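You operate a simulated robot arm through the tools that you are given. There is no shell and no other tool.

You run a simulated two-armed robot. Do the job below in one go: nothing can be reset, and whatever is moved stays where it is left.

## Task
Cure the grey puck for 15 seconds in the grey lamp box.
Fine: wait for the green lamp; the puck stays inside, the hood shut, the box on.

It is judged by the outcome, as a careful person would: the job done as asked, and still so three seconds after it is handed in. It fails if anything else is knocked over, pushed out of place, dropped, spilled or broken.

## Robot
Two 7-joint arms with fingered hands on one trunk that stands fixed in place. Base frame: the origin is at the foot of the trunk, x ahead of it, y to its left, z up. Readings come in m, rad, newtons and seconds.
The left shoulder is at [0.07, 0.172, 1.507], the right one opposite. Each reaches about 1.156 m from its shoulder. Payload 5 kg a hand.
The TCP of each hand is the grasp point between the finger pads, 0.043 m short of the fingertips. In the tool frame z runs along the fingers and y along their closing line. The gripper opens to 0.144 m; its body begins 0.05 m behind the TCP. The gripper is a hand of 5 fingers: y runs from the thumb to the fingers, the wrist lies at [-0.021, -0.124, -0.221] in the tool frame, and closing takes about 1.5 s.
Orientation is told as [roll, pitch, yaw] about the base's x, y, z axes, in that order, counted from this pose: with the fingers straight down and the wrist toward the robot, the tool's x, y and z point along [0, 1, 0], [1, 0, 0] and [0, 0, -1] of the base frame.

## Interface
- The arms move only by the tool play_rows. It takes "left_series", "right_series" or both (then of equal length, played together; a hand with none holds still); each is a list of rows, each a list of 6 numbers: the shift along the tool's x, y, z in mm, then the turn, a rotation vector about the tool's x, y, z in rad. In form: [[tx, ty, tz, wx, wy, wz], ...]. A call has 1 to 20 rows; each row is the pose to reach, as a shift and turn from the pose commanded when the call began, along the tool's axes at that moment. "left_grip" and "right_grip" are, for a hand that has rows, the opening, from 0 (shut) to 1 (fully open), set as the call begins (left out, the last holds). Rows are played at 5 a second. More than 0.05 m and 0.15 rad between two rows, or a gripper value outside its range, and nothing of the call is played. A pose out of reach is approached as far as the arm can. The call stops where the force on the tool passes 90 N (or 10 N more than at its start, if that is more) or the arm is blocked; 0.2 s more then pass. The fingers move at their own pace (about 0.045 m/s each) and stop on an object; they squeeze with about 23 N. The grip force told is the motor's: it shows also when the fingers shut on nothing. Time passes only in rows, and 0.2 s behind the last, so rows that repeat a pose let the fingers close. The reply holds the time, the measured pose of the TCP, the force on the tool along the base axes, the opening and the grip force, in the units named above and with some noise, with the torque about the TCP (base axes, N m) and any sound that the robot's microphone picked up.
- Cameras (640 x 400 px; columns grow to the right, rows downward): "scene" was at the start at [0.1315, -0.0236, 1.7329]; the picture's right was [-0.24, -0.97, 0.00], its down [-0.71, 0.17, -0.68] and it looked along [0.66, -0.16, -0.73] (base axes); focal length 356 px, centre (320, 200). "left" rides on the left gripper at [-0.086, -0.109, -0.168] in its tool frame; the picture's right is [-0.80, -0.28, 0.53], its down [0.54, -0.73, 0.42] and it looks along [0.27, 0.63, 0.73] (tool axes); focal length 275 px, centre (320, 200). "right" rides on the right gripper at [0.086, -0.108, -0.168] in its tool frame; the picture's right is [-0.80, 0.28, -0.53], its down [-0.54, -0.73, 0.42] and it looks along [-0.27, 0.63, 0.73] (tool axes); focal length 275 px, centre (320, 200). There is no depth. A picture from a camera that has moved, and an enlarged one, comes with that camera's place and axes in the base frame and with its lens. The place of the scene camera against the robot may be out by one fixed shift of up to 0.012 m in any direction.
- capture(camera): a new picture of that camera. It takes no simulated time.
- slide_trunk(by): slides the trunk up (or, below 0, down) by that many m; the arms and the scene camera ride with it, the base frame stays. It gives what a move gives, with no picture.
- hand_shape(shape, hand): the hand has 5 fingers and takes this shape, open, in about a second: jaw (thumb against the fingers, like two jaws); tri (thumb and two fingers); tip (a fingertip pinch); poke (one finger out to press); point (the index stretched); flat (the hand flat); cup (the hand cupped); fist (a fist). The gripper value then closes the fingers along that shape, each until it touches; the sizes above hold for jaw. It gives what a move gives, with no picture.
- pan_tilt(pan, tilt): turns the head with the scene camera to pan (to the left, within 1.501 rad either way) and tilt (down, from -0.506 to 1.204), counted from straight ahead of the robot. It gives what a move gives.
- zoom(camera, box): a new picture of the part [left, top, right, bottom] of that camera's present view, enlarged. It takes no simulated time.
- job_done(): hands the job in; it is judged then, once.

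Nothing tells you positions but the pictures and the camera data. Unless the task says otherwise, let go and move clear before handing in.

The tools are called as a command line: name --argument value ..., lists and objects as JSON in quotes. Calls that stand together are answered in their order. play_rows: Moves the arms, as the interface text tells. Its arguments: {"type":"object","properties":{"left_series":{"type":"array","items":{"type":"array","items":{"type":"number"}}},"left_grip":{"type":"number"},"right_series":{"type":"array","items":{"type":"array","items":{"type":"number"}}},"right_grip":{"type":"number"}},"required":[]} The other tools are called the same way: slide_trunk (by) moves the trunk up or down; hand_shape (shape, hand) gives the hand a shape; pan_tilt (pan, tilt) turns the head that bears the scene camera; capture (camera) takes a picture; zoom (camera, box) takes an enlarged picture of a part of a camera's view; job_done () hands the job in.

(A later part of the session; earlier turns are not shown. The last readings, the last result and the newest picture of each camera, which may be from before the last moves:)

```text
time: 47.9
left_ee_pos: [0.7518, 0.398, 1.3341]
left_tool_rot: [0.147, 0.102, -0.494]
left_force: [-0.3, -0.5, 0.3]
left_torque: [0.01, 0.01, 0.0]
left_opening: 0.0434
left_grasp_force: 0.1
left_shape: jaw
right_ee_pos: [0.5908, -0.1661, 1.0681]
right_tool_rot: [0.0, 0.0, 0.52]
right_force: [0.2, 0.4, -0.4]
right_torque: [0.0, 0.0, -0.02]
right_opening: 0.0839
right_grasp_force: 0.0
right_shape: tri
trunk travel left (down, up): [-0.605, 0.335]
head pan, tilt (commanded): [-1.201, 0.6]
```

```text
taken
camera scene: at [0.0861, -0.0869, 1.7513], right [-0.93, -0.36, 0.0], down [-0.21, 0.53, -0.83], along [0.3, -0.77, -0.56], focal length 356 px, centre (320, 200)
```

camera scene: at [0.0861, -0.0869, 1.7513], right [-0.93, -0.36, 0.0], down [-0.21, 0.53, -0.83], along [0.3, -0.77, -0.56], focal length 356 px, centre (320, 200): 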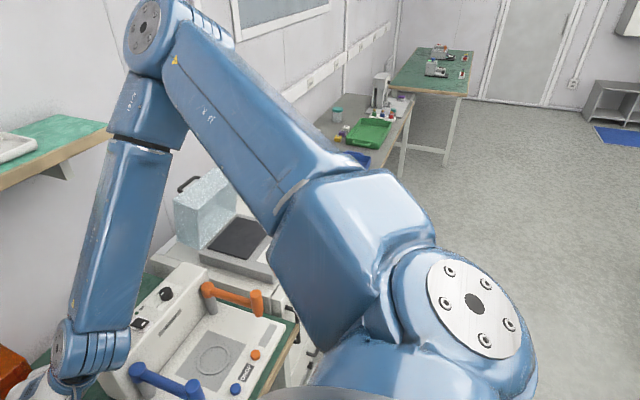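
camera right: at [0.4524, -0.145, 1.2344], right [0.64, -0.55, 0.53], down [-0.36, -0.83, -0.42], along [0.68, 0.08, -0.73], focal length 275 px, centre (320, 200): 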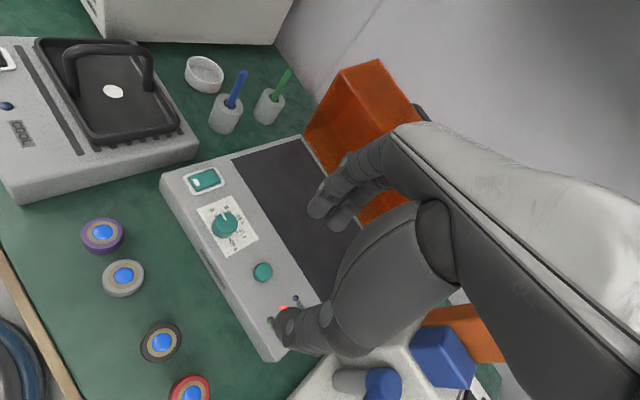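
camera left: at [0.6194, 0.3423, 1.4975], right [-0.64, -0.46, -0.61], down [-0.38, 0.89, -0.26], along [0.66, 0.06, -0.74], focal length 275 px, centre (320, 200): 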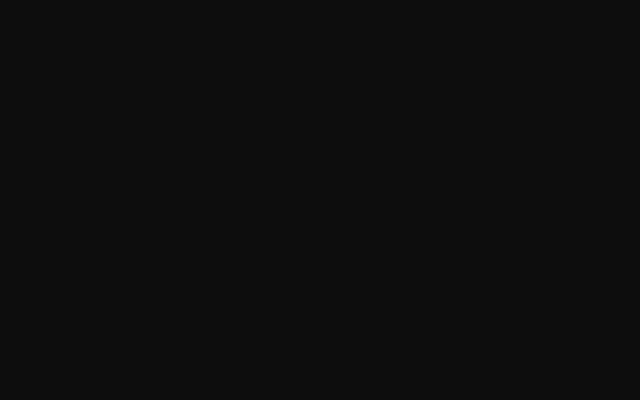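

The right arm is in an elbow-up posture that can't fold any further. Raising the trunk gives both arms more room above the bench, so I'll first pull the left hand back from the shelf edge a little, then raise the trunk in stages.

play_rows --left_series '[[-10, -18, 0, 0, 0, 0], [-19, -35, 0, 0, 0, 0], [-29, -53, 1, 0, 0, 0], [-29, -53, 1, 0, 0, 0]]'

pan_tilt --pan 0.45 --tilt 0.55

capture --camera "scene"

```text
time: 48.9
left_ee_pos: [0.708, 0.4143, 1.3271]
left_tool_rot: [0.15, 0.1, -0.495]
left_force: [-0.1, 0.3, -1.3]
left_torque: [0.04, 0.0, -0.01]
left_opening: 0.0432
left_grasp_force: 0.1
left_shape: jaw
left hand out of reach, approached as far as the arm can: row 2, 3, 4
right_ee_pos: [0.5895, -0.1656, 1.0665]
right_tool_rot: [0.0, 0.0, 0.521]
right_force: [1.2, 0.0, -0.4]
right_torque: [0.0, -0.04, -0.03]
right_opening: 0.0838
right_grasp_force: 0.1
right_shape: tri
trunk travel left (down, up): [-0.605, 0.335]
head pan, tilt (commanded): [-1.201, 0.6]
```

```text
time: 50.6
left_ee_pos: [0.7089, 0.4132, 1.3266]
left_tool_rot: [0.148, 0.102, -0.494]
left_force: [-0.4, -0.2, 0.7]
left_torque: [0.01, 0.0, -0.05]
left_opening: 0.0435
left_grasp_force: 0.0
left_shape: jaw
right_ee_pos: [0.5897, -0.1655, 1.0671]
right_tool_rot: [-0.001, 0.0, 0.519]
right_force: [0.4, -0.3, 0.0]
right_torque: [0.01, -0.01, -0.03]
right_opening: 0.0836
right_grasp_force: 0.0
right_shape: tri
trunk travel left (down, up): [-0.605, 0.335]
head pan, tilt (commanded): [0.45, 0.55]
```

```text
taken
camera scene: at [0.135, 0.0346, 1.7558], right [0.43, -0.9, 0.0], down [-0.47, -0.23, -0.85], along [0.77, 0.37, -0.52], focal length 356 px, centre (320, 200)
```

scene: 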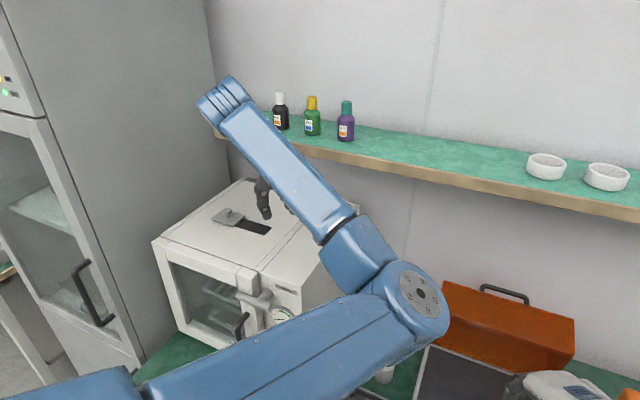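

The left hand is well clear of the shelf and oven. I'll raise the trunk in two steps.

slide_trunk --by 0.12

slide_trunk --by 0.12

pan_tilt --pan -0.15 --tilt 0.95

capture --camera "scene"

```text
time: 52.1
left_ee_pos: [0.7085, 0.4142, 1.4477]
left_tool_rot: [0.148, 0.101, -0.493]
left_force: [0.0, 1.1, -0.3]
left_torque: [-0.01, 0.03, 0.0]
left_opening: 0.0435
left_grasp_force: 0.0
left_shape: jaw
right_ee_pos: [0.5896, -0.1653, 1.1858]
right_tool_rot: [0.002, 0.001, 0.521]
right_force: [-0.2, 0.3, 0.1]
right_torque: [-0.04, 0.0, -0.06]
right_opening: 0.0836
right_grasp_force: 0.0
right_shape: tri
trunk travel left (down, up): [-0.725, 0.215]
head pan, tilt (commanded): [0.45, 0.55]
```

```text
time: 53.6
left_ee_pos: [0.7082, 0.4153, 1.5674]
left_tool_rot: [0.147, 0.101, -0.493]
left_force: [-0.6, -0.2, -0.5]
left_torque: [0.02, 0.02, -0.01]
left_opening: 0.0431
left_grasp_force: 0.1
left_shape: jaw
right_ee_pos: [0.5905, -0.1654, 1.3069]
right_tool_rot: [-0.002, 0.001, 0.521]
right_force: [-0.3, -0.7, 0.3]
right_torque: [-0.03, 0.0, 0.02]
right_opening: 0.0836
right_grasp_force: 0.2
right_shape: tri
trunk travel left (down, up): [-0.845, 0.095]
head pan, tilt (commanded): [0.45, 0.55]
```

```text
time: 54.6
left_ee_pos: [0.7085, 0.4137, 1.5664]
left_tool_rot: [0.148, 0.1, -0.495]
left_force: [-0.4, -0.4, 0.4]
left_torque: [0.04, 0.01, -0.01]
left_opening: 0.0432
left_grasp_force: 0.1
left_shape: jaw
right_ee_pos: [0.5907, -0.1642, 1.307]
right_tool_rot: [0.0, 0.0, 0.523]
right_force: [-0.6, -0.1, 0.3]
right_torque: [0.0, 0.0, 0.01]
right_opening: 0.0838
right_grasp_force: 0.2
right_shape: tri
trunk travel left (down, up): [-0.845, 0.095]
head pan, tilt (commanded): [-0.15, 0.949]
```

```text
taken
camera scene: at [0.1263, -0.0154, 1.9629], right [-0.15, -0.99, 0.0], down [-0.8, 0.12, -0.58], along [0.58, -0.09, -0.81], focal length 356 px, centre (320, 200)
```

scene: 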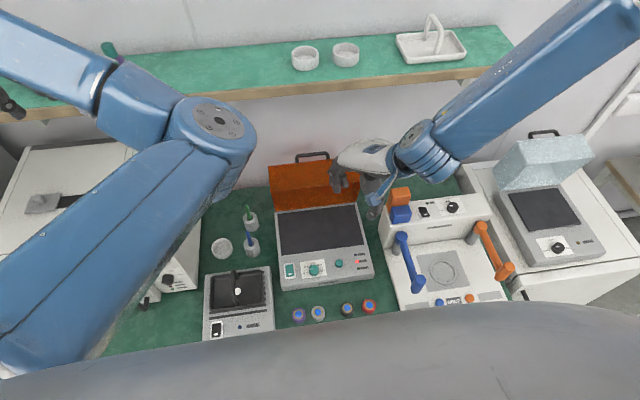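

With the trunk raised 0.24 m there's more room. I'll lower the right hand in front of the lamp box.

play_rows --right_series '[[7, 6, 36, 0, 0, 0], [14, 11, 72, 0, 0, 0], [21, 17, 108, 0, 0, 0], [28, 23, 144, 0, 0, 0], [35, 29, 180, 0, 0, 0], [42, 35, 216, 0, 0, 0], [49, 40, 252, 0, 0, 0], [50, 41, 287, 0, 0, 0], [50, 41, 287, 0, 0, 0]]'

capture --camera "scene"

capture --camera "right"

```text
time: 56.6
left_ee_pos: [0.7082, 0.4143, 1.5671]
left_tool_rot: [0.151, 0.1, -0.492]
left_force: [-0.4, 0.2, -0.8]
left_torque: [-0.02, -0.01, 0.0]
left_opening: 0.0433
left_grasp_force: 0.1
left_shape: jaw
right_ee_pos: [0.5725, -0.2222, 1.269]
right_tool_rot: [0.002, 0.001, 0.521]
right_force: [0.4, 0.1, -0.5]
right_torque: [0.02, 0.01, -0.01]
right_opening: 0.0835
right_grasp_force: 0.1
right_shape: tri
right hand out of reach, approached as far as the arm can: row 1, 2, 3, 4, 5, 6, 7, 8, 9
trunk travel left (down, up): [-0.845, 0.095]
head pan, tilt (commanded): [-0.15, 0.949]
```

```text
taken
camera scene: at [0.126, -0.0158, 1.9629], right [-0.15, -0.99, 0.0], down [-0.8, 0.12, -0.58], along [0.58, -0.09, -0.81], focal length 356 px, centre (320, 200)
```

scene: 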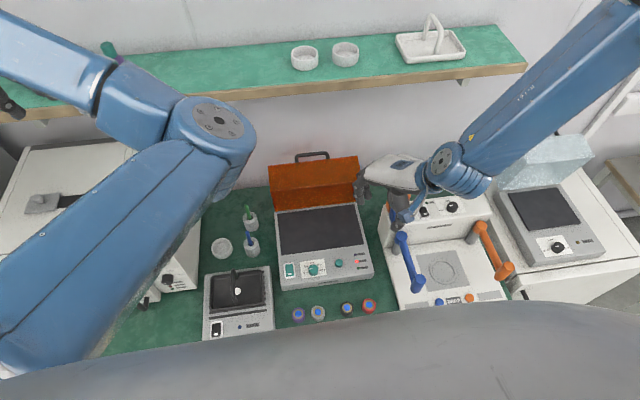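

```text
taken
camera right: at [0.4346, -0.2028, 1.437], right [0.64, -0.55, 0.53], down [-0.36, -0.83, -0.42], along [0.68, 0.08, -0.73], focal length 275 px, centre (320, 200)
```

right: 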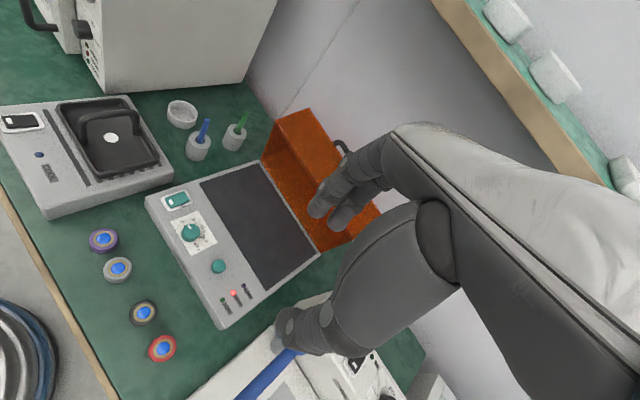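

This right-arm posture can't reach low and inward, whatever the trunk height. The left hand, yawed the other way, has better clearance around the puck anyway, so I'll send the right arm back out and bring the left one in.

play_rows --right_series '[[-32, -7, -22, 0, 0, 0], [-64, -14, -44, 0, 0, 0], [-96, -21, -67, 0, 0, 0], [-128, -28, -89, 0, 0, 0], [-160, -34, -111, 0, 0, 0], [-192, -41, -133, 0, 0, 0], [-224, -48, -156, 0, 0, 0], [-256, -55, -178, 0, 0, 0], [-288, -62, -200, 0, 0, 0], [-288, -62, -200, 0, 0, 0]]'

capture --camera "scene"

```text
time: 58.8
left_ee_pos: [0.7082, 0.4128, 1.567]
left_tool_rot: [0.151, 0.101, -0.494]
left_force: [0.1, 0.2, 0.1]
left_torque: [0.03, -0.01, -0.02]
left_opening: 0.0432
left_grasp_force: 0.0
left_shape: jaw
right_ee_pos: [0.6688, -0.4967, 1.4696]
right_tool_rot: [0.003, 0.0, 0.518]
right_force: [-0.2, -0.2, 0.1]
right_torque: [0.0, 0.01, 0.02]
right_opening: 0.0838
right_grasp_force: 0.0
right_shape: tri
trunk travel left (down, up): [-0.845, 0.095]
head pan, tilt (commanded): [-0.15, 0.949]
```

```text
taken
camera scene: at [0.1261, -0.0161, 1.9628], right [-0.15, -0.99, 0.0], down [-0.8, 0.12, -0.58], along [0.58, -0.09, -0.81], focal length 356 px, centre (320, 200)
```

scene: 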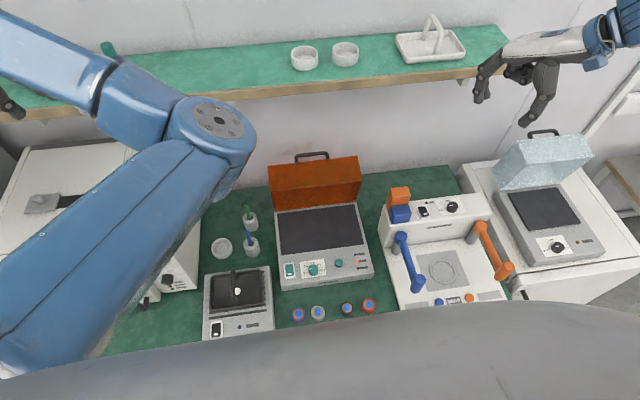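

The right hand is back out of the way. Now I bring the left hand in over the bench, levelling its small roll and pitch.

play_rows --left_series '[[-30, 17, 16, -0.01, -0.015, 0], [-60, 34, 32, -0.02, -0.03, 0], [-90, 50, 48, -0.03, -0.045, 0], [-120, 67, 64, -0.04, -0.06, 0], [-150, 84, 80, -0.05, -0.075, 0], [-180, 101, 97, -0.06, -0.09, 0], [-210, 118, 113, -0.07, -0.105, 0], [-240, 134, 129, -0.08, -0.12, 0], [-270, 151, 145, -0.09, -0.135, 0], [-300, 168, 161, -0.1, -0.15, 0], [-300, 168, 161, -0.1, -0.15, 0]]'

capture --camera "scene"

capture --camera "left"

```text
time: 61.4
left_ee_pos: [0.7298, 0.1761, 1.3633]
left_tool_rot: [0.111, 0.014, -0.452]
left_force: [-0.3, 0.2, 0.4]
left_torque: [-0.03, 0.01, -0.01]
left_opening: 0.0429
left_grasp_force: 0.2
left_shape: jaw
left hand out of reach, approached as far as the arm can: row 1, 2, 3, 4
right_ee_pos: [0.67, -0.494, 1.4684]
right_tool_rot: [-0.001, 0.001, 0.522]
right_force: [0.2, -0.1, 0.4]
right_torque: [0.01, 0.0, 0.03]
right_opening: 0.0838
right_grasp_force: 0.1
right_shape: tri
trunk travel left (down, up): [-0.845, 0.095]
head pan, tilt (commanded): [-0.15, 0.949]
stopped in row 11 (left hand): the arm was blocked; the commanded pose is now the measured one
```

```text
taken
camera scene: at [0.1258, -0.015, 1.9629], right [-0.15, -0.99, 0.0], down [-0.8, 0.12, -0.58], along [0.58, -0.09, -0.81], focal length 356 px, centre (320, 200)
```

scene: 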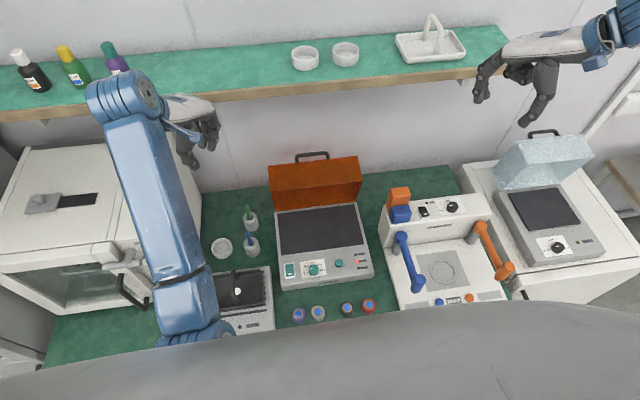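

```text
taken
camera left: at [0.5895, 0.1279, 1.5217], right [-0.58, -0.53, -0.62], down [-0.4, 0.85, -0.35], along [0.71, 0.04, -0.71], focal length 275 px, centre (320, 200)
```

left: 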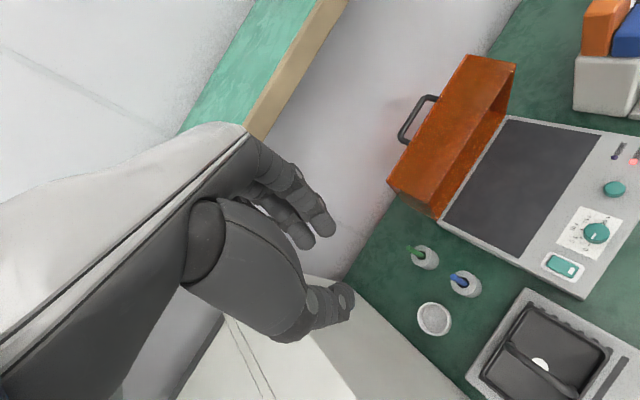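

The left elbow ends up folded against the torso here. A lower trunk suits the right arm's elbow-up posture best, so I'll first park the left hand high and out to the left, and lift the right hand, before lowering the trunk.

play_rows --left_series '[[16, -22, -31, 0, -0.008, -0.03], [32, -44, -61, 0, -0.017, -0.07], [48, -66, -92, 0, -0.025, -0.1], [65, -88, -123, 0, -0.034, -0.14], [81, -110, -154, 0, -0.042, -0.17], [97, -132, -184, 0, -0.05, -0.21], [113, -154, -215, 0, -0.06, -0.24], [129, -176, -246, 0, -0.07, -0.28], [145, -198, -276, 0, -0.076, -0.31], [161, -220, -307, 0, -0.085, -0.35], [178, -242, -338, 0, -0.093, -0.38], [194, -264, -369, 0, -0.1, -0.42], [210, -286, -399, 0, -0.11, -0.45]]' --right_series '[[-5, 0, -22, 0, 0, 0], [-10, 0, -44, 0, 0, 0], [-15, 0, -66, 0, 0, 0], [-20, 0, -88, 0, 0, 0], [-20, 0, -110, 0, 0, 0], [-20, 0, -132, 0, 0, 0], [-20, 0, -154, 0, 0, 0], [-20, 0, -176, 0, 0, 0], [-20, 0, -198, 0, 0, 0], [-20, 0, -220, 0, 0, 0], [-20, 0, -242, 0, 0, 0], [-20, 0, -264, 0, 0, 0], [-20, 0, -264, 0, 0, 0]]'

pan_tilt --pan 0.5 --tilt 0.6

capture --camera "scene"

pan_tilt --pan -0.7 --tilt 0.5

capture --camera "scene"

```text
time: 64.2
left_ee_pos: [0.5481, 0.4464, 1.7861]
left_tool_rot: [-0.008, -0.012, -0.007]
left_force: [-0.2, 0.2, 0.4]
left_torque: [-0.01, -0.02, 0.02]
left_opening: 0.0434
left_grasp_force: 0.1
left_shape: jaw
right_ee_pos: [0.6769, -0.5123, 1.7345]
right_tool_rot: [0.001, 0.0, 0.521]
right_force: [-1.0, 0.7, 0.2]
right_torque: [-0.04, -0.07, 0.01]
right_opening: 0.0839
right_grasp_force: 0.1
right_shape: tri
trunk travel left (down, up): [-0.845, 0.095]
head pan, tilt (commanded): [-0.15, 0.949]
```

```text
time: 65.3
left_ee_pos: [0.5504, 0.4474, 1.7846]
left_tool_rot: [-0.006, -0.013, -0.006]
left_force: [0.1, -0.2, 0.1]
left_torque: [0.03, -0.05, 0.02]
left_opening: 0.0432
left_grasp_force: 0.1
left_shape: jaw
right_ee_pos: [0.68, -0.5129, 1.7333]
right_tool_rot: [0.0, 0.001, 0.522]
right_force: [0.4, -0.1, 0.1]
right_torque: [0.06, -0.02, -0.01]
right_opening: 0.0839
right_grasp_force: 0.2
right_shape: tri
trunk travel left (down, up): [-0.845, 0.095]
head pan, tilt (commanded): [0.499, 0.6]
```

```text
taken
camera scene: at [0.1321, 0.0379, 1.9912], right [0.48, -0.88, 0.0], down [-0.5, -0.27, -0.82], along [0.72, 0.39, -0.57], focal length 356 px, centre (320, 200)
```

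scene: 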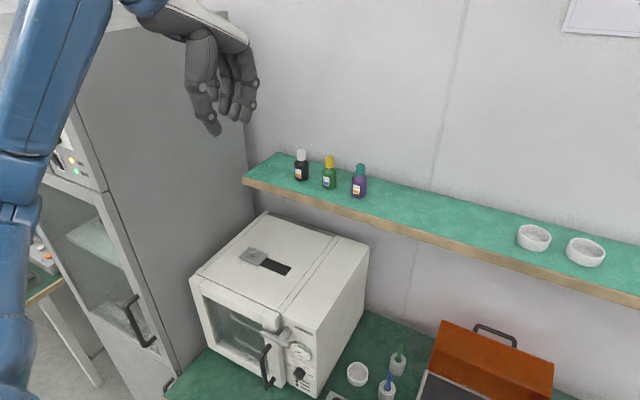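

```text
time: 66.7
left_ee_pos: [0.5497, 0.4465, 1.7842]
left_tool_rot: [-0.005, -0.01, -0.007]
left_force: [-0.6, 0.2, -0.4]
left_torque: [0.05, 0.03, 0.03]
left_opening: 0.0432
left_grasp_force: 0.1
left_shape: jaw
right_ee_pos: [0.6802, -0.512, 1.7314]
right_tool_rot: [-0.002, 0.001, 0.52]
right_force: [-0.1, 0.4, 0.1]
right_torque: [0.02, 0.0, 0.02]
right_opening: 0.0837
right_grasp_force: 0.0
right_shape: tri
trunk travel left (down, up): [-0.845, 0.095]
head pan, tilt (commanded): [-0.7, 0.499]
```

```text
taken
camera scene: at [0.1235, -0.0628, 2.0004], right [-0.64, -0.77, 0.0], down [-0.37, 0.31, -0.88], along [0.67, -0.56, -0.48], focal length 356 px, centre (320, 200)
```

scene: 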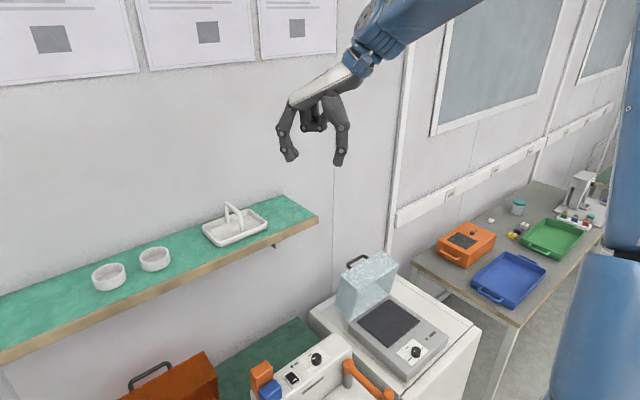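

Both hands are high and clear. Before lowering the trunk I'll check where the left elbow is and what lies below it.

pan_tilt --pan 1.1 --tilt 0.9

capture --camera "scene"

pan_tilt --pan -1.2 --tilt 0.9

capture --camera "scene"

```text
time: 68.5
left_ee_pos: [0.5502, 0.4452, 1.785]
left_tool_rot: [-0.006, -0.012, -0.007]
left_force: [0.0, 1.6, 0.9]
left_torque: [0.01, 0.0, 0.03]
left_opening: 0.043
left_grasp_force: 0.0
left_shape: jaw
right_ee_pos: [0.6798, -0.513, 1.7323]
right_tool_rot: [0.001, -0.002, 0.521]
right_force: [0.4, -0.4, 0.5]
right_torque: [0.05, 0.0, -0.01]
right_opening: 0.0839
right_grasp_force: 0.1
right_shape: tri
trunk travel left (down, up): [-0.845, 0.095]
head pan, tilt (commanded): [1.1, 0.901]
```

```text
taken
camera scene: at [0.0883, 0.0628, 1.9665], right [0.89, -0.45, 0.0], down [-0.36, -0.7, -0.62], along [0.28, 0.55, -0.78], focal length 356 px, centre (320, 200)
```

scene: 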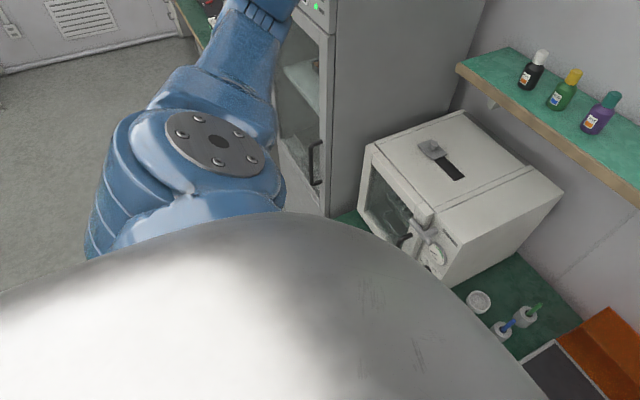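

```text
time: 70.6
left_ee_pos: [0.55, 0.4463, 1.7837]
left_tool_rot: [-0.006, -0.013, -0.004]
left_force: [0.3, 0.4, 0.2]
left_torque: [-0.01, -0.01, 0.05]
left_opening: 0.0434
left_grasp_force: 0.1
left_shape: jaw
right_ee_pos: [0.6793, -0.5135, 1.7322]
right_tool_rot: [0.002, 0.0, 0.521]
right_force: [-0.1, 0.2, 0.6]
right_torque: [-0.03, 0.0, -0.02]
right_opening: 0.0837
right_grasp_force: 0.1
right_shape: tri
trunk travel left (down, up): [-0.845, 0.095]
head pan, tilt (commanded): [-1.201, 0.901]
```

```text
taken
camera scene: at [0.0813, -0.0748, 1.9665], right [-0.93, -0.36, 0.0], down [-0.28, 0.73, -0.62], along [0.22, -0.58, -0.78], focal length 356 px, centre (320, 200)
```

scene: 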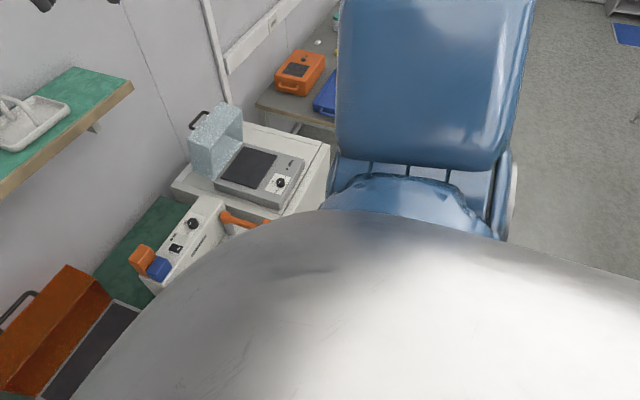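

Both upper arms are over open floor or clear space. I'll lower the trunk in stages.

slide_trunk --by -0.2

slide_trunk --by -0.2

slide_trunk --by -0.16

pan_tilt --pan -0.3 --tilt 0.6

capture --camera "scene"

```text
time: 72.8
left_ee_pos: [0.5493, 0.446, 1.5852]
left_tool_rot: [-0.005, -0.013, -0.007]
left_force: [-0.7, -1.3, 0.2]
left_torque: [0.0, 0.0, 0.0]
left_opening: 0.0432
left_grasp_force: 0.2
left_shape: jaw
right_ee_pos: [0.6796, -0.5127, 1.532]
right_tool_rot: [0.0, -0.001, 0.52]
right_force: [0.0, -0.1, -0.1]
right_torque: [0.01, 0.0, 0.01]
right_opening: 0.0839
right_grasp_force: 0.1
right_shape: tri
trunk travel left (down, up): [-0.645, 0.295]
head pan, tilt (commanded): [-1.201, 0.901]
```

```text
time: 74.9
left_ee_pos: [0.5495, 0.4461, 1.3853]
left_tool_rot: [-0.005, -0.012, -0.006]
left_force: [0.2, 0.0, 0.3]
left_torque: [-0.01, -0.02, 0.0]
left_opening: 0.0432
left_grasp_force: 0.0
left_shape: jaw
right_ee_pos: [0.6792, -0.5124, 1.3328]
right_tool_rot: [0.0, 0.002, 0.521]
right_force: [0.7, -0.2, -0.4]
right_torque: [0.0, 0.0, 0.04]
right_opening: 0.0838
right_grasp_force: 0.0
right_shape: tri
trunk travel left (down, up): [-0.445, 0.495]
head pan, tilt (commanded): [-1.201, 0.901]
```

```text
time: 76.8
left_ee_pos: [0.5495, 0.4447, 1.226]
left_tool_rot: [-0.005, -0.012, -0.006]
left_force: [-0.2, -0.6, 0.5]
left_torque: [-0.03, 0.01, 0.0]
left_opening: 0.0431
left_grasp_force: 0.1
left_shape: jaw
right_ee_pos: [0.6797, -0.5127, 1.1726]
right_tool_rot: [0.001, -0.001, 0.521]
right_force: [-0.4, 0.2, -0.6]
right_torque: [0.01, -0.02, 0.01]
right_opening: 0.0837
right_grasp_force: 0.1
right_shape: tri
trunk travel left (down, up): [-0.285, 0.655]
head pan, tilt (commanded): [-1.201, 0.901]
```

```text
time: 78.0
left_ee_pos: [0.5493, 0.4463, 1.2247]
left_tool_rot: [-0.006, -0.013, -0.006]
left_force: [0.4, 0.1, -0.8]
left_torque: [0.03, 0.03, -0.02]
left_opening: 0.0432
left_grasp_force: 0.0
left_shape: jaw
right_ee_pos: [0.6797, -0.5118, 1.1722]
right_tool_rot: [0.0, 0.0, 0.52]
right_force: [1.1, 0.4, 0.3]
right_torque: [0.01, -0.04, 0.03]
right_opening: 0.0837
right_grasp_force: 0.1
right_shape: tri
trunk travel left (down, up): [-0.285, 0.655]
head pan, tilt (commanded): [-0.3, 0.6]
```

```text
taken
camera scene: at [0.1381, -0.0306, 1.4313], right [-0.3, -0.96, 0.0], down [-0.54, 0.17, -0.82], along [0.79, -0.24, -0.57], focal length 356 px, centre (320, 200)
```

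scene: 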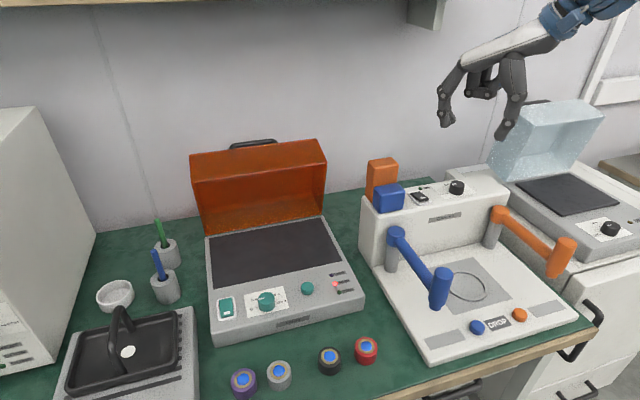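

The trunk is down, giving a clear view, and everything on the bench is undisturbed. I'll bring the right hand inward at a safe height.

play_rows --right_series '[[39, 11, 0, 0, 0, 0], [78, 22, 0, 0, 0, 0], [116, 32, 4, 0, 0, 0], [155, 43, 10, 0, 0, 0], [194, 54, 16, 0, 0, 0], [233, 65, 22, 0, 0, 0], [271, 75, 26, 0, 0, 0], [310, 86, 30, 0, 0, 0], [310, 86, 30, 0, 0, 0]]'

capture --camera "scene"

capture --camera "right"

```text
time: 80.0
left_ee_pos: [0.5514, 0.4469, 1.2252]
left_tool_rot: [-0.005, -0.013, -0.005]
left_force: [0.6, 0.8, 0.0]
left_torque: [-0.01, 0.03, 0.01]
left_opening: 0.0431
left_grasp_force: 0.1
left_shape: jaw
right_ee_pos: [0.6044, -0.2473, 1.1512]
right_tool_rot: [0.027, -0.01, 0.55]
right_force: [0.6, 0.0, -0.4]
right_torque: [-0.02, 0.02, 0.01]
right_opening: 0.0838
right_grasp_force: 0.1
right_shape: tri
right hand out of reach, approached as far as the arm can: row 7, 8, 9
trunk travel left (down, up): [-0.285, 0.655]
head pan, tilt (commanded): [-0.3, 0.6]
```

```text
taken
camera scene: at [0.1386, -0.0304, 1.4312], right [-0.3, -0.96, 0.0], down [-0.54, 0.17, -0.82], along [0.79, -0.24, -0.57], focal length 356 px, centre (320, 200)
```

scene: 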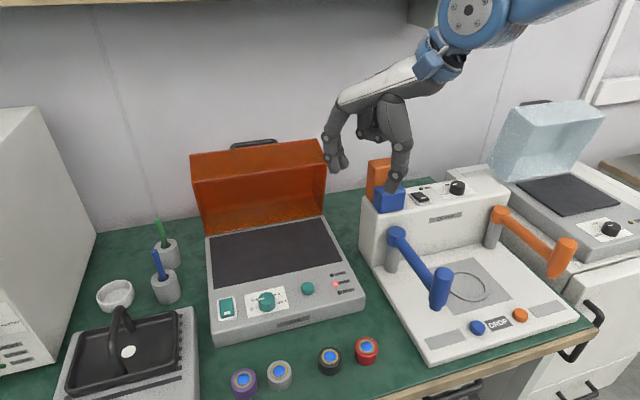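

```text
taken
camera right: at [0.4674, -0.2369, 1.32], right [0.66, -0.54, 0.51], down [-0.34, -0.83, -0.45], along [0.67, 0.12, -0.73], focal length 275 px, centre (320, 200)
```

right: 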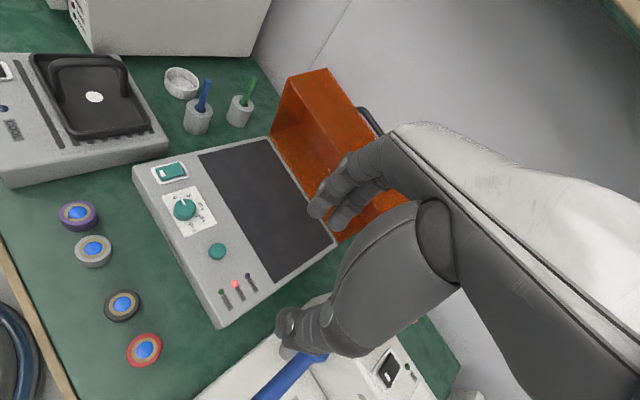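

The right arm is stuck again at a limit, so I'll check how the left arm is posed now: its elbow seemed to be swung outward, which is what I need for the puck.

pan_tilt --pan 0.9 --tilt 0.4

capture --camera "scene"

pan_tilt --pan 1.4 --tilt 0.4

capture --camera "scene"

capture --camera "left"

```text
time: 81.4
left_ee_pos: [0.5495, 0.4465, 1.2254]
left_tool_rot: [-0.005, -0.013, -0.005]
left_force: [1.4, -0.1, 0.1]
left_torque: [0.02, 0.02, 0.03]
left_opening: 0.0429
left_grasp_force: 0.1
left_shape: jaw
right_ee_pos: [0.6033, -0.2483, 1.1512]
right_tool_rot: [0.028, -0.007, 0.552]
right_force: [-0.4, 0.3, 0.5]
right_torque: [-0.01, 0.0, 0.04]
right_opening: 0.0837
right_grasp_force: 0.1
right_shape: tri
trunk travel left (down, up): [-0.285, 0.655]
head pan, tilt (commanded): [0.901, 0.4]
```

```text
taken
camera scene: at [0.1113, 0.0682, 1.4495], right [0.78, -0.62, 0.0], down [-0.24, -0.3, -0.92], along [0.57, 0.72, -0.39], focal length 356 px, centre (320, 200)
```

scene: 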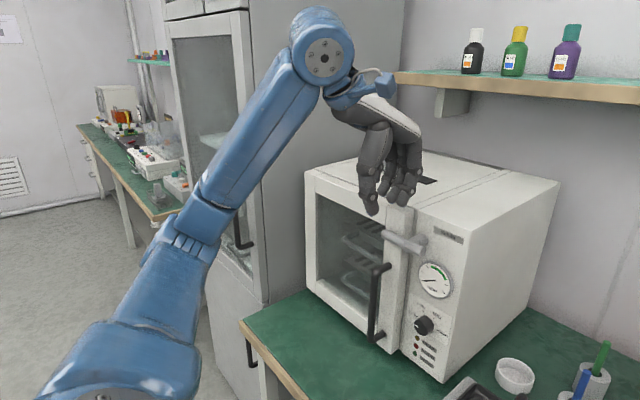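

```text
time: 82.3
left_ee_pos: [0.5498, 0.4458, 1.2249]
left_tool_rot: [-0.006, -0.012, -0.006]
left_force: [0.1, 0.1, 0.5]
left_torque: [0.05, 0.01, 0.04]
left_opening: 0.0429
left_grasp_force: 0.0
left_shape: jaw
right_ee_pos: [0.6047, -0.2485, 1.1507]
right_tool_rot: [0.028, -0.008, 0.55]
right_force: [0.1, 0.3, 0.4]
right_torque: [-0.03, 0.03, -0.01]
right_opening: 0.0837
right_grasp_force: 0.1
right_shape: tri
trunk travel left (down, up): [-0.285, 0.655]
head pan, tilt (commanded): [1.4, 0.4]
```

```text
taken
camera scene: at [0.0696, 0.0869, 1.4495], right [0.99, -0.17, 0.0], down [-0.07, -0.38, -0.92], along [0.16, 0.91, -0.39], focal length 356 px, centre (320, 200)
```

scene: 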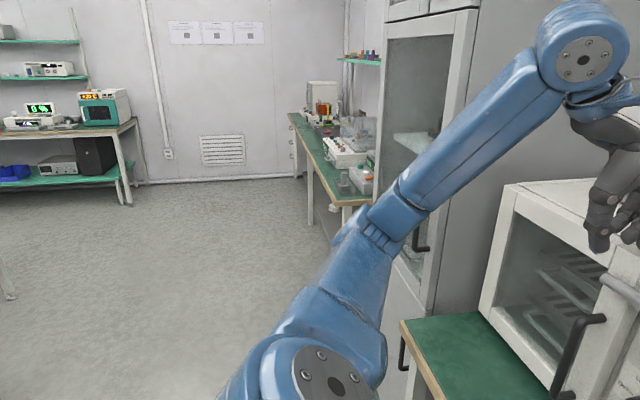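

```text
taken
camera left: at [0.4396, 0.3601, 1.3918], right [-0.28, -0.8, -0.53], down [-0.72, 0.54, -0.43], along [0.64, 0.26, -0.73], focal length 275 px, centre (320, 200)
```

left: 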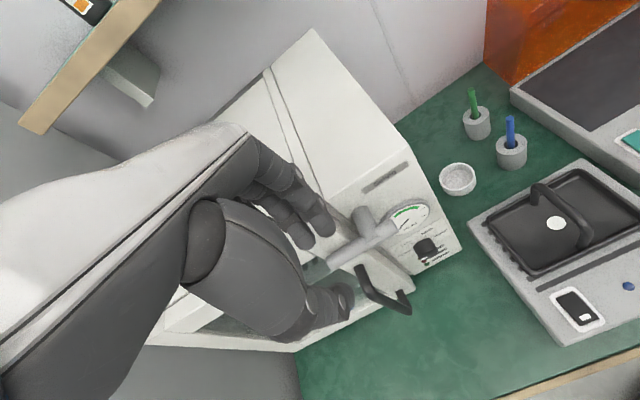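

The left elbow now sits far out to the left at shoulder height – the posture I want. I'll send the right hand back out, raise the trunk a bit to −0.2 m, and bring the left hand in gradually.

play_rows --right_series '[[-38, -10, -8, 0, 0, 0], [-76, -21, -16, 0, 0, 0], [-114, -31, -22, 0, 0, 0], [-151, -42, -30, 0, 0, 0], [-189, -52, -30, 0, 0, 0], [-227, -63, -30, 0, 0, 0], [-265, -73, -30, 0, 0, 0], [-265, -73, -30, 0, 0, 0]]'

slide_trunk --by 0.12

play_rows --left_series '[[-35, 10, 0, 0, 0, 0.05], [-70, 20, 0, 0, 0, 0.1], [-105, 30, 5, 0, 0, 0.15], [-140, 40, 15, 0, 0, 0.2], [-175, 50, 30, 0, 0, 0.25], [-210, 60, 45, 0, 0, 0.3], [-246, 65, 60, 0, 0, 0.35], [-246, 65, 60, 0, 0, 0.35]]'

pan_tilt --pan 0.1 --tilt 0.75

capture --camera "scene"

```text
time: 84.1
left_ee_pos: [0.5492, 0.4466, 1.2261]
left_tool_rot: [-0.006, -0.012, -0.004]
left_force: [-0.1, 0.0, 0.1]
left_torque: [-0.01, -0.03, -0.02]
left_opening: 0.0431
left_grasp_force: 0.1
left_shape: jaw
right_ee_pos: [0.6684, -0.5144, 1.1796]
right_tool_rot: [-0.001, 0.0, 0.521]
right_force: [-0.9, -0.4, 0.4]
right_torque: [-0.02, -0.02, 0.01]
right_opening: 0.0835
right_grasp_force: 0.1
right_shape: tri
trunk travel left (down, up): [-0.285, 0.655]
head pan, tilt (commanded): [1.4, 0.4]
```

```text
time: 85.6
left_ee_pos: [0.5506, 0.4456, 1.3448]
left_tool_rot: [-0.007, -0.011, -0.005]
left_force: [0.8, -0.9, -0.3]
left_torque: [0.01, 0.01, -0.02]
left_opening: 0.043
left_grasp_force: 0.0
left_shape: jaw
right_ee_pos: [0.6699, -0.515, 1.2978]
right_tool_rot: [0.001, 0.0, 0.52]
right_force: [-0.3, -0.1, 0.0]
right_torque: [-0.03, 0.02, 0.03]
right_opening: 0.0838
right_grasp_force: 0.0
right_shape: tri
trunk travel left (down, up): [-0.405, 0.535]
head pan, tilt (commanded): [1.4, 0.4]
```

```text
time: 87.4
left_ee_pos: [0.6139, 0.2002, 1.2855]
left_tool_rot: [-0.003, -0.014, -0.356]
left_force: [-0.5, -0.1, 0.9]
left_torque: [-0.03, 0.01, -0.01]
left_opening: 0.0435
left_grasp_force: 0.0
left_shape: jaw
right_ee_pos: [0.6688, -0.514, 1.2997]
right_tool_rot: [0.0, 0.001, 0.519]
right_force: [0.3, -0.7, -0.4]
right_torque: [0.0, 0.0, -0.03]
right_opening: 0.0837
right_grasp_force: 0.1
right_shape: tri
trunk travel left (down, up): [-0.405, 0.535]
head pan, tilt (commanded): [1.4, 0.4]
```

```text
time: 88.9
left_ee_pos: [0.6134, 0.1996, 1.285]
left_tool_rot: [0.0, -0.014, -0.357]
left_force: [-0.1, -0.3, -0.7]
left_torque: [0.02, 0.02, 0.03]
left_opening: 0.043
left_grasp_force: 0.1
left_shape: jaw
right_ee_pos: [0.6707, -0.5158, 1.2981]
right_tool_rot: [-0.001, 0.001, 0.521]
right_force: [-1.3, -0.8, -0.2]
right_torque: [0.0, -0.02, 0.0]
right_opening: 0.0839
right_grasp_force: 0.0
right_shape: tri
trunk travel left (down, up): [-0.405, 0.535]
head pan, tilt (commanded): [0.099, 0.75]
```

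```text
taken
camera scene: at [0.1364, 0.0037, 1.5384], right [0.1, -0.99, 0.0], down [-0.68, -0.07, -0.73], along [0.73, 0.07, -0.68], focal length 356 px, centre (320, 200)
```

scene: 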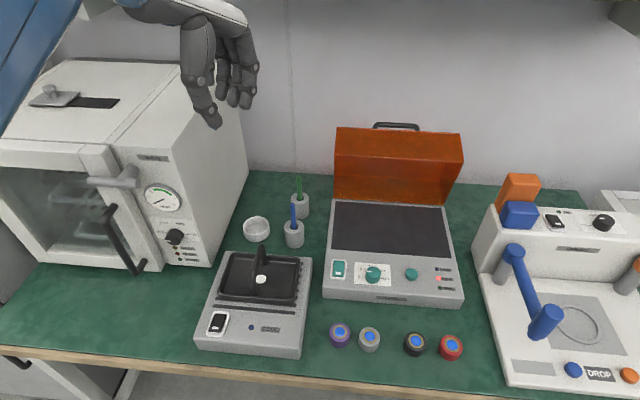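

The left forearm now comes from the upper left, clear of the torso. I'll set the left hand to the three-finger shape and move it toward the puck, watching for limits.

hand_shape --hand "left" --shape "tri"

play_rows --left_series '[[-35, 0, 20, 0, 0, 0.03], [-70, 0, 40, 0, 0, 0.06], [-105, 0, 60, 0, 0, 0.09], [-140, 0, 80, 0, 0, 0.12], [-170, 0, 100, 0, 0, 0.15], [-170, 0, 100, 0, 0, 0.15]]'

capture --camera "scene"

```text
time: 89.8
left_ee_pos: [0.6136, 0.1997, 1.286]
left_tool_rot: [-0.002, -0.016, -0.356]
left_force: [-0.2, -0.4, 0.4]
left_torque: [0.02, 0.03, 0.0]
left_opening: 0.1436
left_grasp_force: 0.1
left_shape: tri
right_ee_pos: [0.6684, -0.5134, 1.2976]
right_tool_rot: [0.0, 0.001, 0.522]
right_force: [-0.5, -0.4, 0.3]
right_torque: [-0.01, -0.01, 0.0]
right_opening: 0.0834
right_grasp_force: 0.0
right_shape: tri
trunk travel left (down, up): [-0.405, 0.535]
head pan, tilt (commanded): [0.099, 0.75]
```

```text
time: 91.2
left_ee_pos: [0.5555, 0.0392, 1.1867]
left_tool_rot: [-0.001, -0.014, -0.504]
left_force: [-0.2, 0.7, 0.1]
left_torque: [-0.01, 0.01, -0.02]
left_opening: 0.1438
left_grasp_force: 0.1
left_shape: tri
right_ee_pos: [0.6678, -0.5139, 1.2991]
right_tool_rot: [0.001, 0.001, 0.521]
right_force: [0.6, -0.1, -0.1]
right_torque: [-0.04, 0.01, 0.0]
right_opening: 0.0835
right_grasp_force: 0.1
right_shape: tri
trunk travel left (down, up): [-0.405, 0.535]
head pan, tilt (commanded): [0.099, 0.75]
```

```text
taken
camera scene: at [0.136, 0.0047, 1.5384], right [0.1, -0.99, 0.0], down [-0.68, -0.07, -0.73], along [0.73, 0.07, -0.68], focal length 356 px, centre (320, 200)
```

scene: 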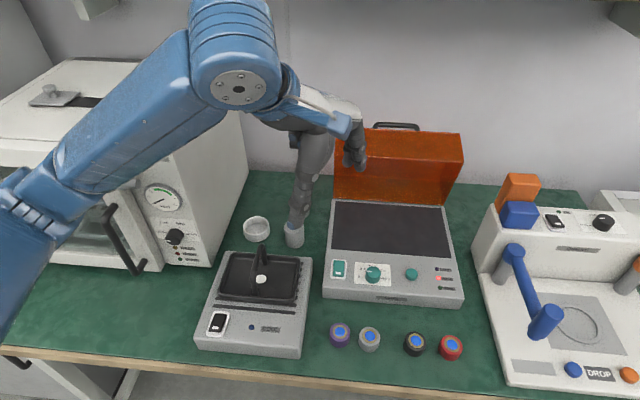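

No limits hit and the elbow stays well out. I'll continue to just above the grey puck.

play_rows --left_series '[[-18, 1, 28, 0, 0, 0], [-36, 3, 55, 0, 0, 0], [-54, 4, 83, 0, 0, 0], [-73, 6, 110, 0, 0, 0], [-91, 7, 138, 0, 0, 0], [-109, 9, 165, 0, 0, 0], [-109, 9, 165, 0, 0, 0]]' --left_grip 0.58

capture --camera "scene"

capture --camera "left"

```text
time: 92.8
left_ee_pos: [0.5131, -0.0617, 1.0216]
left_tool_rot: [0.0, -0.014, -0.506]
left_force: [-0.3, 0.6, -0.8]
left_torque: [-0.03, -0.02, 0.0]
left_opening: 0.0842
left_grasp_force: 0.1
left_shape: tri
right_ee_pos: [0.6687, -0.5146, 1.2982]
right_tool_rot: [0.001, 0.0, 0.52]
right_force: [-0.6, -0.5, 0.1]
right_torque: [-0.01, -0.02, 0.03]
right_opening: 0.0835
right_grasp_force: 0.0
right_shape: tri
trunk travel left (down, up): [-0.405, 0.535]
head pan, tilt (commanded): [0.099, 0.75]
```

```text
taken
camera scene: at [0.1363, 0.0038, 1.5384], right [0.1, -0.99, 0.0], down [-0.68, -0.07, -0.73], along [0.73, 0.07, -0.68], focal length 356 px, centre (320, 200)
```

scene: 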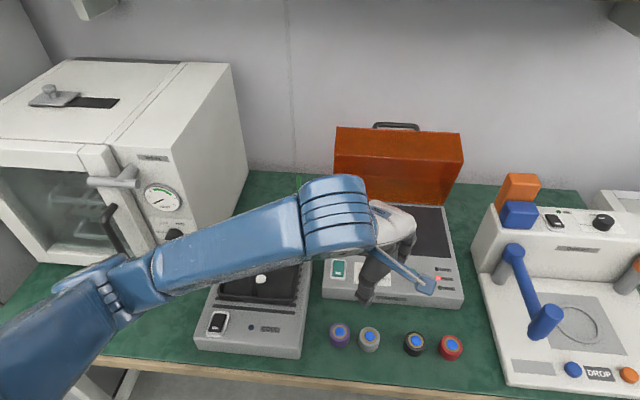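

```text
taken
camera left: at [0.3749, -0.0853, 1.1881], right [-0.63, -0.56, -0.54], down [-0.37, 0.82, -0.43], along [0.69, -0.07, -0.72], focal length 275 px, centre (320, 200)
```

left: 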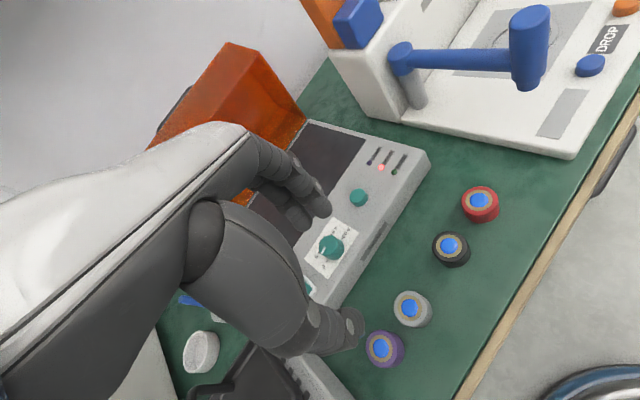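

The left hand reaches well here. I'll zoom its wrist camera to refine the puck position relative to the hand.

zoom --camera "left" --box '[330, 220, 530, 380]'

zoom --camera "scene" --box '[310, 170, 490, 370]'

```text
2.50 times, centred on (430, 300) of left
camera zoom: at [0.3749, -0.0853, 1.1881], right [-0.63, -0.56, -0.54], down [-0.37, 0.82, -0.43], along [0.69, -0.07, -0.72], focal length 688 px, centre (45, -50)
```

zoom: 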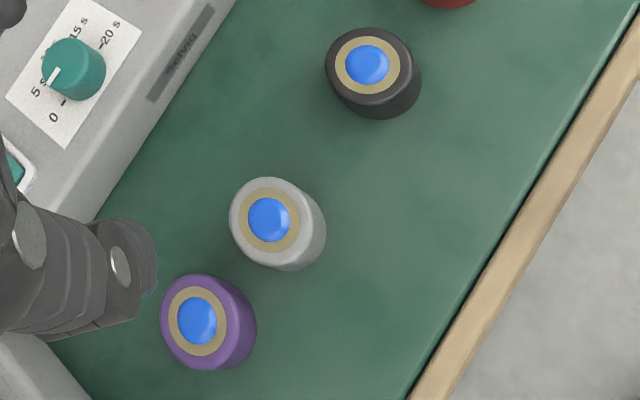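

```text
2.00 times, centred on (400, 270) of scene
camera zoom: at [0.1363, 0.0038, 1.5384], right [0.1, -0.99, 0.0], down [-0.68, -0.07, -0.73], along [0.73, 0.07, -0.68], focal length 713 px, centre (160, 60)
```

zoom: 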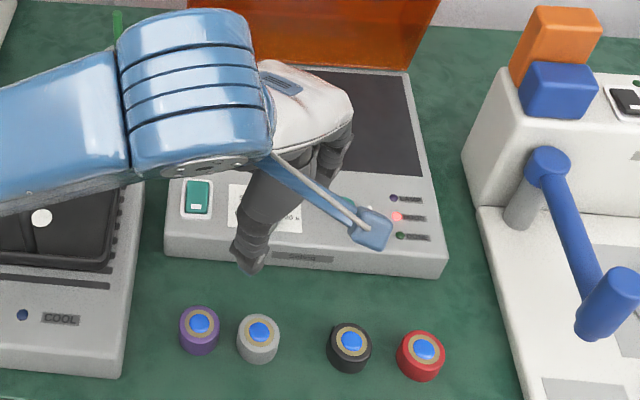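

The puck position agrees within a few millimetres (about [0.492, −0.063]). I'll descend partway and check finger alignment again.

play_rows --left_series '[[-6, -9, 25, 0, 0, 0], [-11, -18, 50, 0, 0, 0], [-11, -18, 80, 0, 0, 0], [-11, -18, 105, 0, 0, 0], [-11, -18, 115, 0, 0, 0], [-11, -18, 115, 0, 0, 0]]'

capture --camera "left"

zoom --camera "scene" --box '[290, 240, 490, 370]'

```text
time: 94.2
left_ee_pos: [0.4926, -0.0646, 0.9063]
left_tool_rot: [0.0, -0.013, -0.505]
left_force: [0.3, 0.2, -0.3]
left_torque: [0.04, 0.02, 0.0]
left_opening: 0.0842
left_grasp_force: 0.0
left_shape: tri
right_ee_pos: [0.6705, -0.515, 1.2989]
right_tool_rot: [-0.001, 0.001, 0.522]
right_force: [0.1, 0.7, -0.6]
right_torque: [0.01, 0.0, 0.01]
right_opening: 0.0837
right_grasp_force: 0.0
right_shape: tri
trunk travel left (down, up): [-0.405, 0.535]
head pan, tilt (commanded): [0.099, 0.75]
```

```text
taken
camera left: at [0.3554, -0.0862, 1.0725], right [-0.63, -0.56, -0.54], down [-0.37, 0.82, -0.43], along [0.69, -0.07, -0.72], focal length 275 px, centre (320, 200)
```

left: 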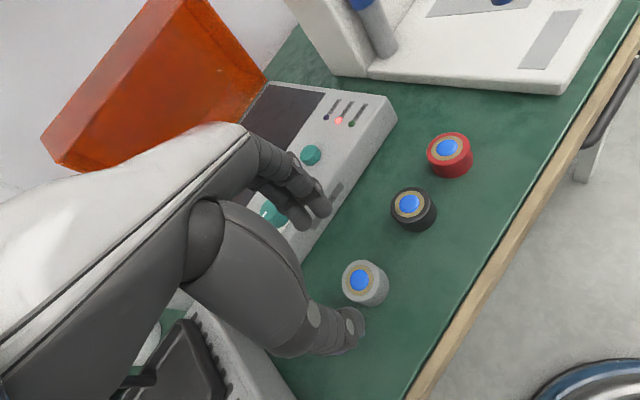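

```text
3.08 times, centred on (390, 305) of scene
camera zoom: at [0.1365, 0.0035, 1.5384], right [0.1, -0.99, 0.0], down [-0.68, -0.07, -0.73], along [0.73, 0.07, -0.68], focal length 1096 px, centre (105, -123)
```

zoom: 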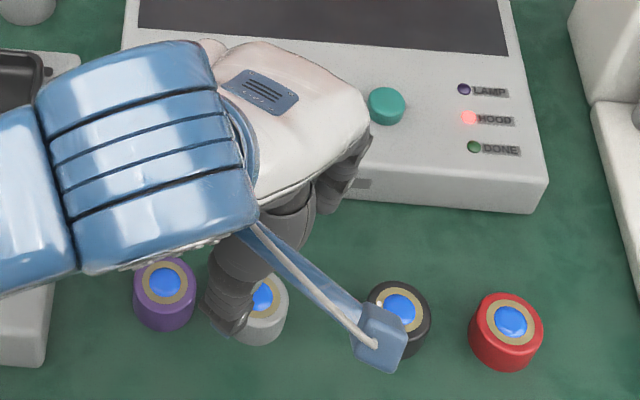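

Using only the wrist camera, the puck top comes out nearer z≈0.805 and centred within 4 mm of the hand, so the scene camera has a small offset. I'll descend carefully to just above the bench.

play_rows --left_series '[[2, 0, 15, 0, 0, 0], [4, 1, 30, 0, 0, 0], [4, 1, 45, 0, 0, 0], [4, 1, 60, 0, 0, 0], [4, 1, 68, 0, 0, 0], [4, 1, 74, 0, 0, 0], [4, 1, 74, 0, 0, 0]]'

capture --camera "left"

zoom --camera "scene" --box '[290, 260, 490, 390]'

```text
time: 95.8
left_ee_pos: [0.4981, -0.0607, 0.8318]
left_tool_rot: [0.0, -0.014, -0.506]
left_force: [0.6, -0.2, -0.8]
left_torque: [0.0, -0.02, 0.01]
left_opening: 0.0843
left_grasp_force: 0.0
left_shape: tri
right_ee_pos: [0.6697, -0.5154, 1.2992]
right_tool_rot: [0.001, 0.0, 0.52]
right_force: [0.2, -0.1, 0.3]
right_torque: [0.01, -0.01, -0.01]
right_opening: 0.0835
right_grasp_force: 0.1
right_shape: tri
trunk travel left (down, up): [-0.405, 0.535]
head pan, tilt (commanded): [0.099, 0.75]
```

```text
taken
camera left: at [0.3591, -0.0836, 0.9984], right [-0.63, -0.56, -0.54], down [-0.37, 0.82, -0.43], along [0.69, -0.07, -0.72], focal length 275 px, centre (320, 200)
```

left: 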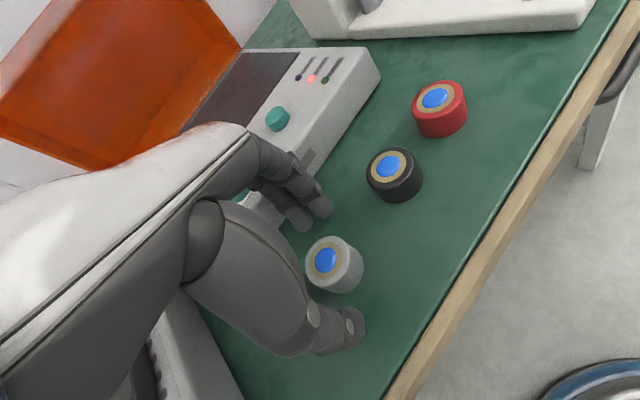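

```text
3.08 times, centred on (390, 325) of scene
camera zoom: at [0.1363, 0.0037, 1.5384], right [0.1, -0.99, 0.0], down [-0.68, -0.07, -0.73], along [0.73, 0.07, -0.68], focal length 1096 px, centre (105, -185)
```

zoom: 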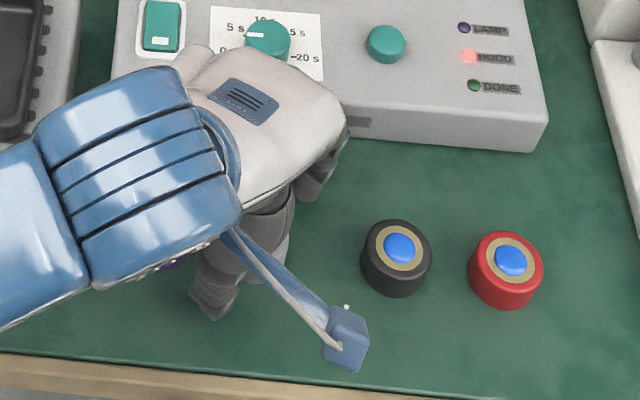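

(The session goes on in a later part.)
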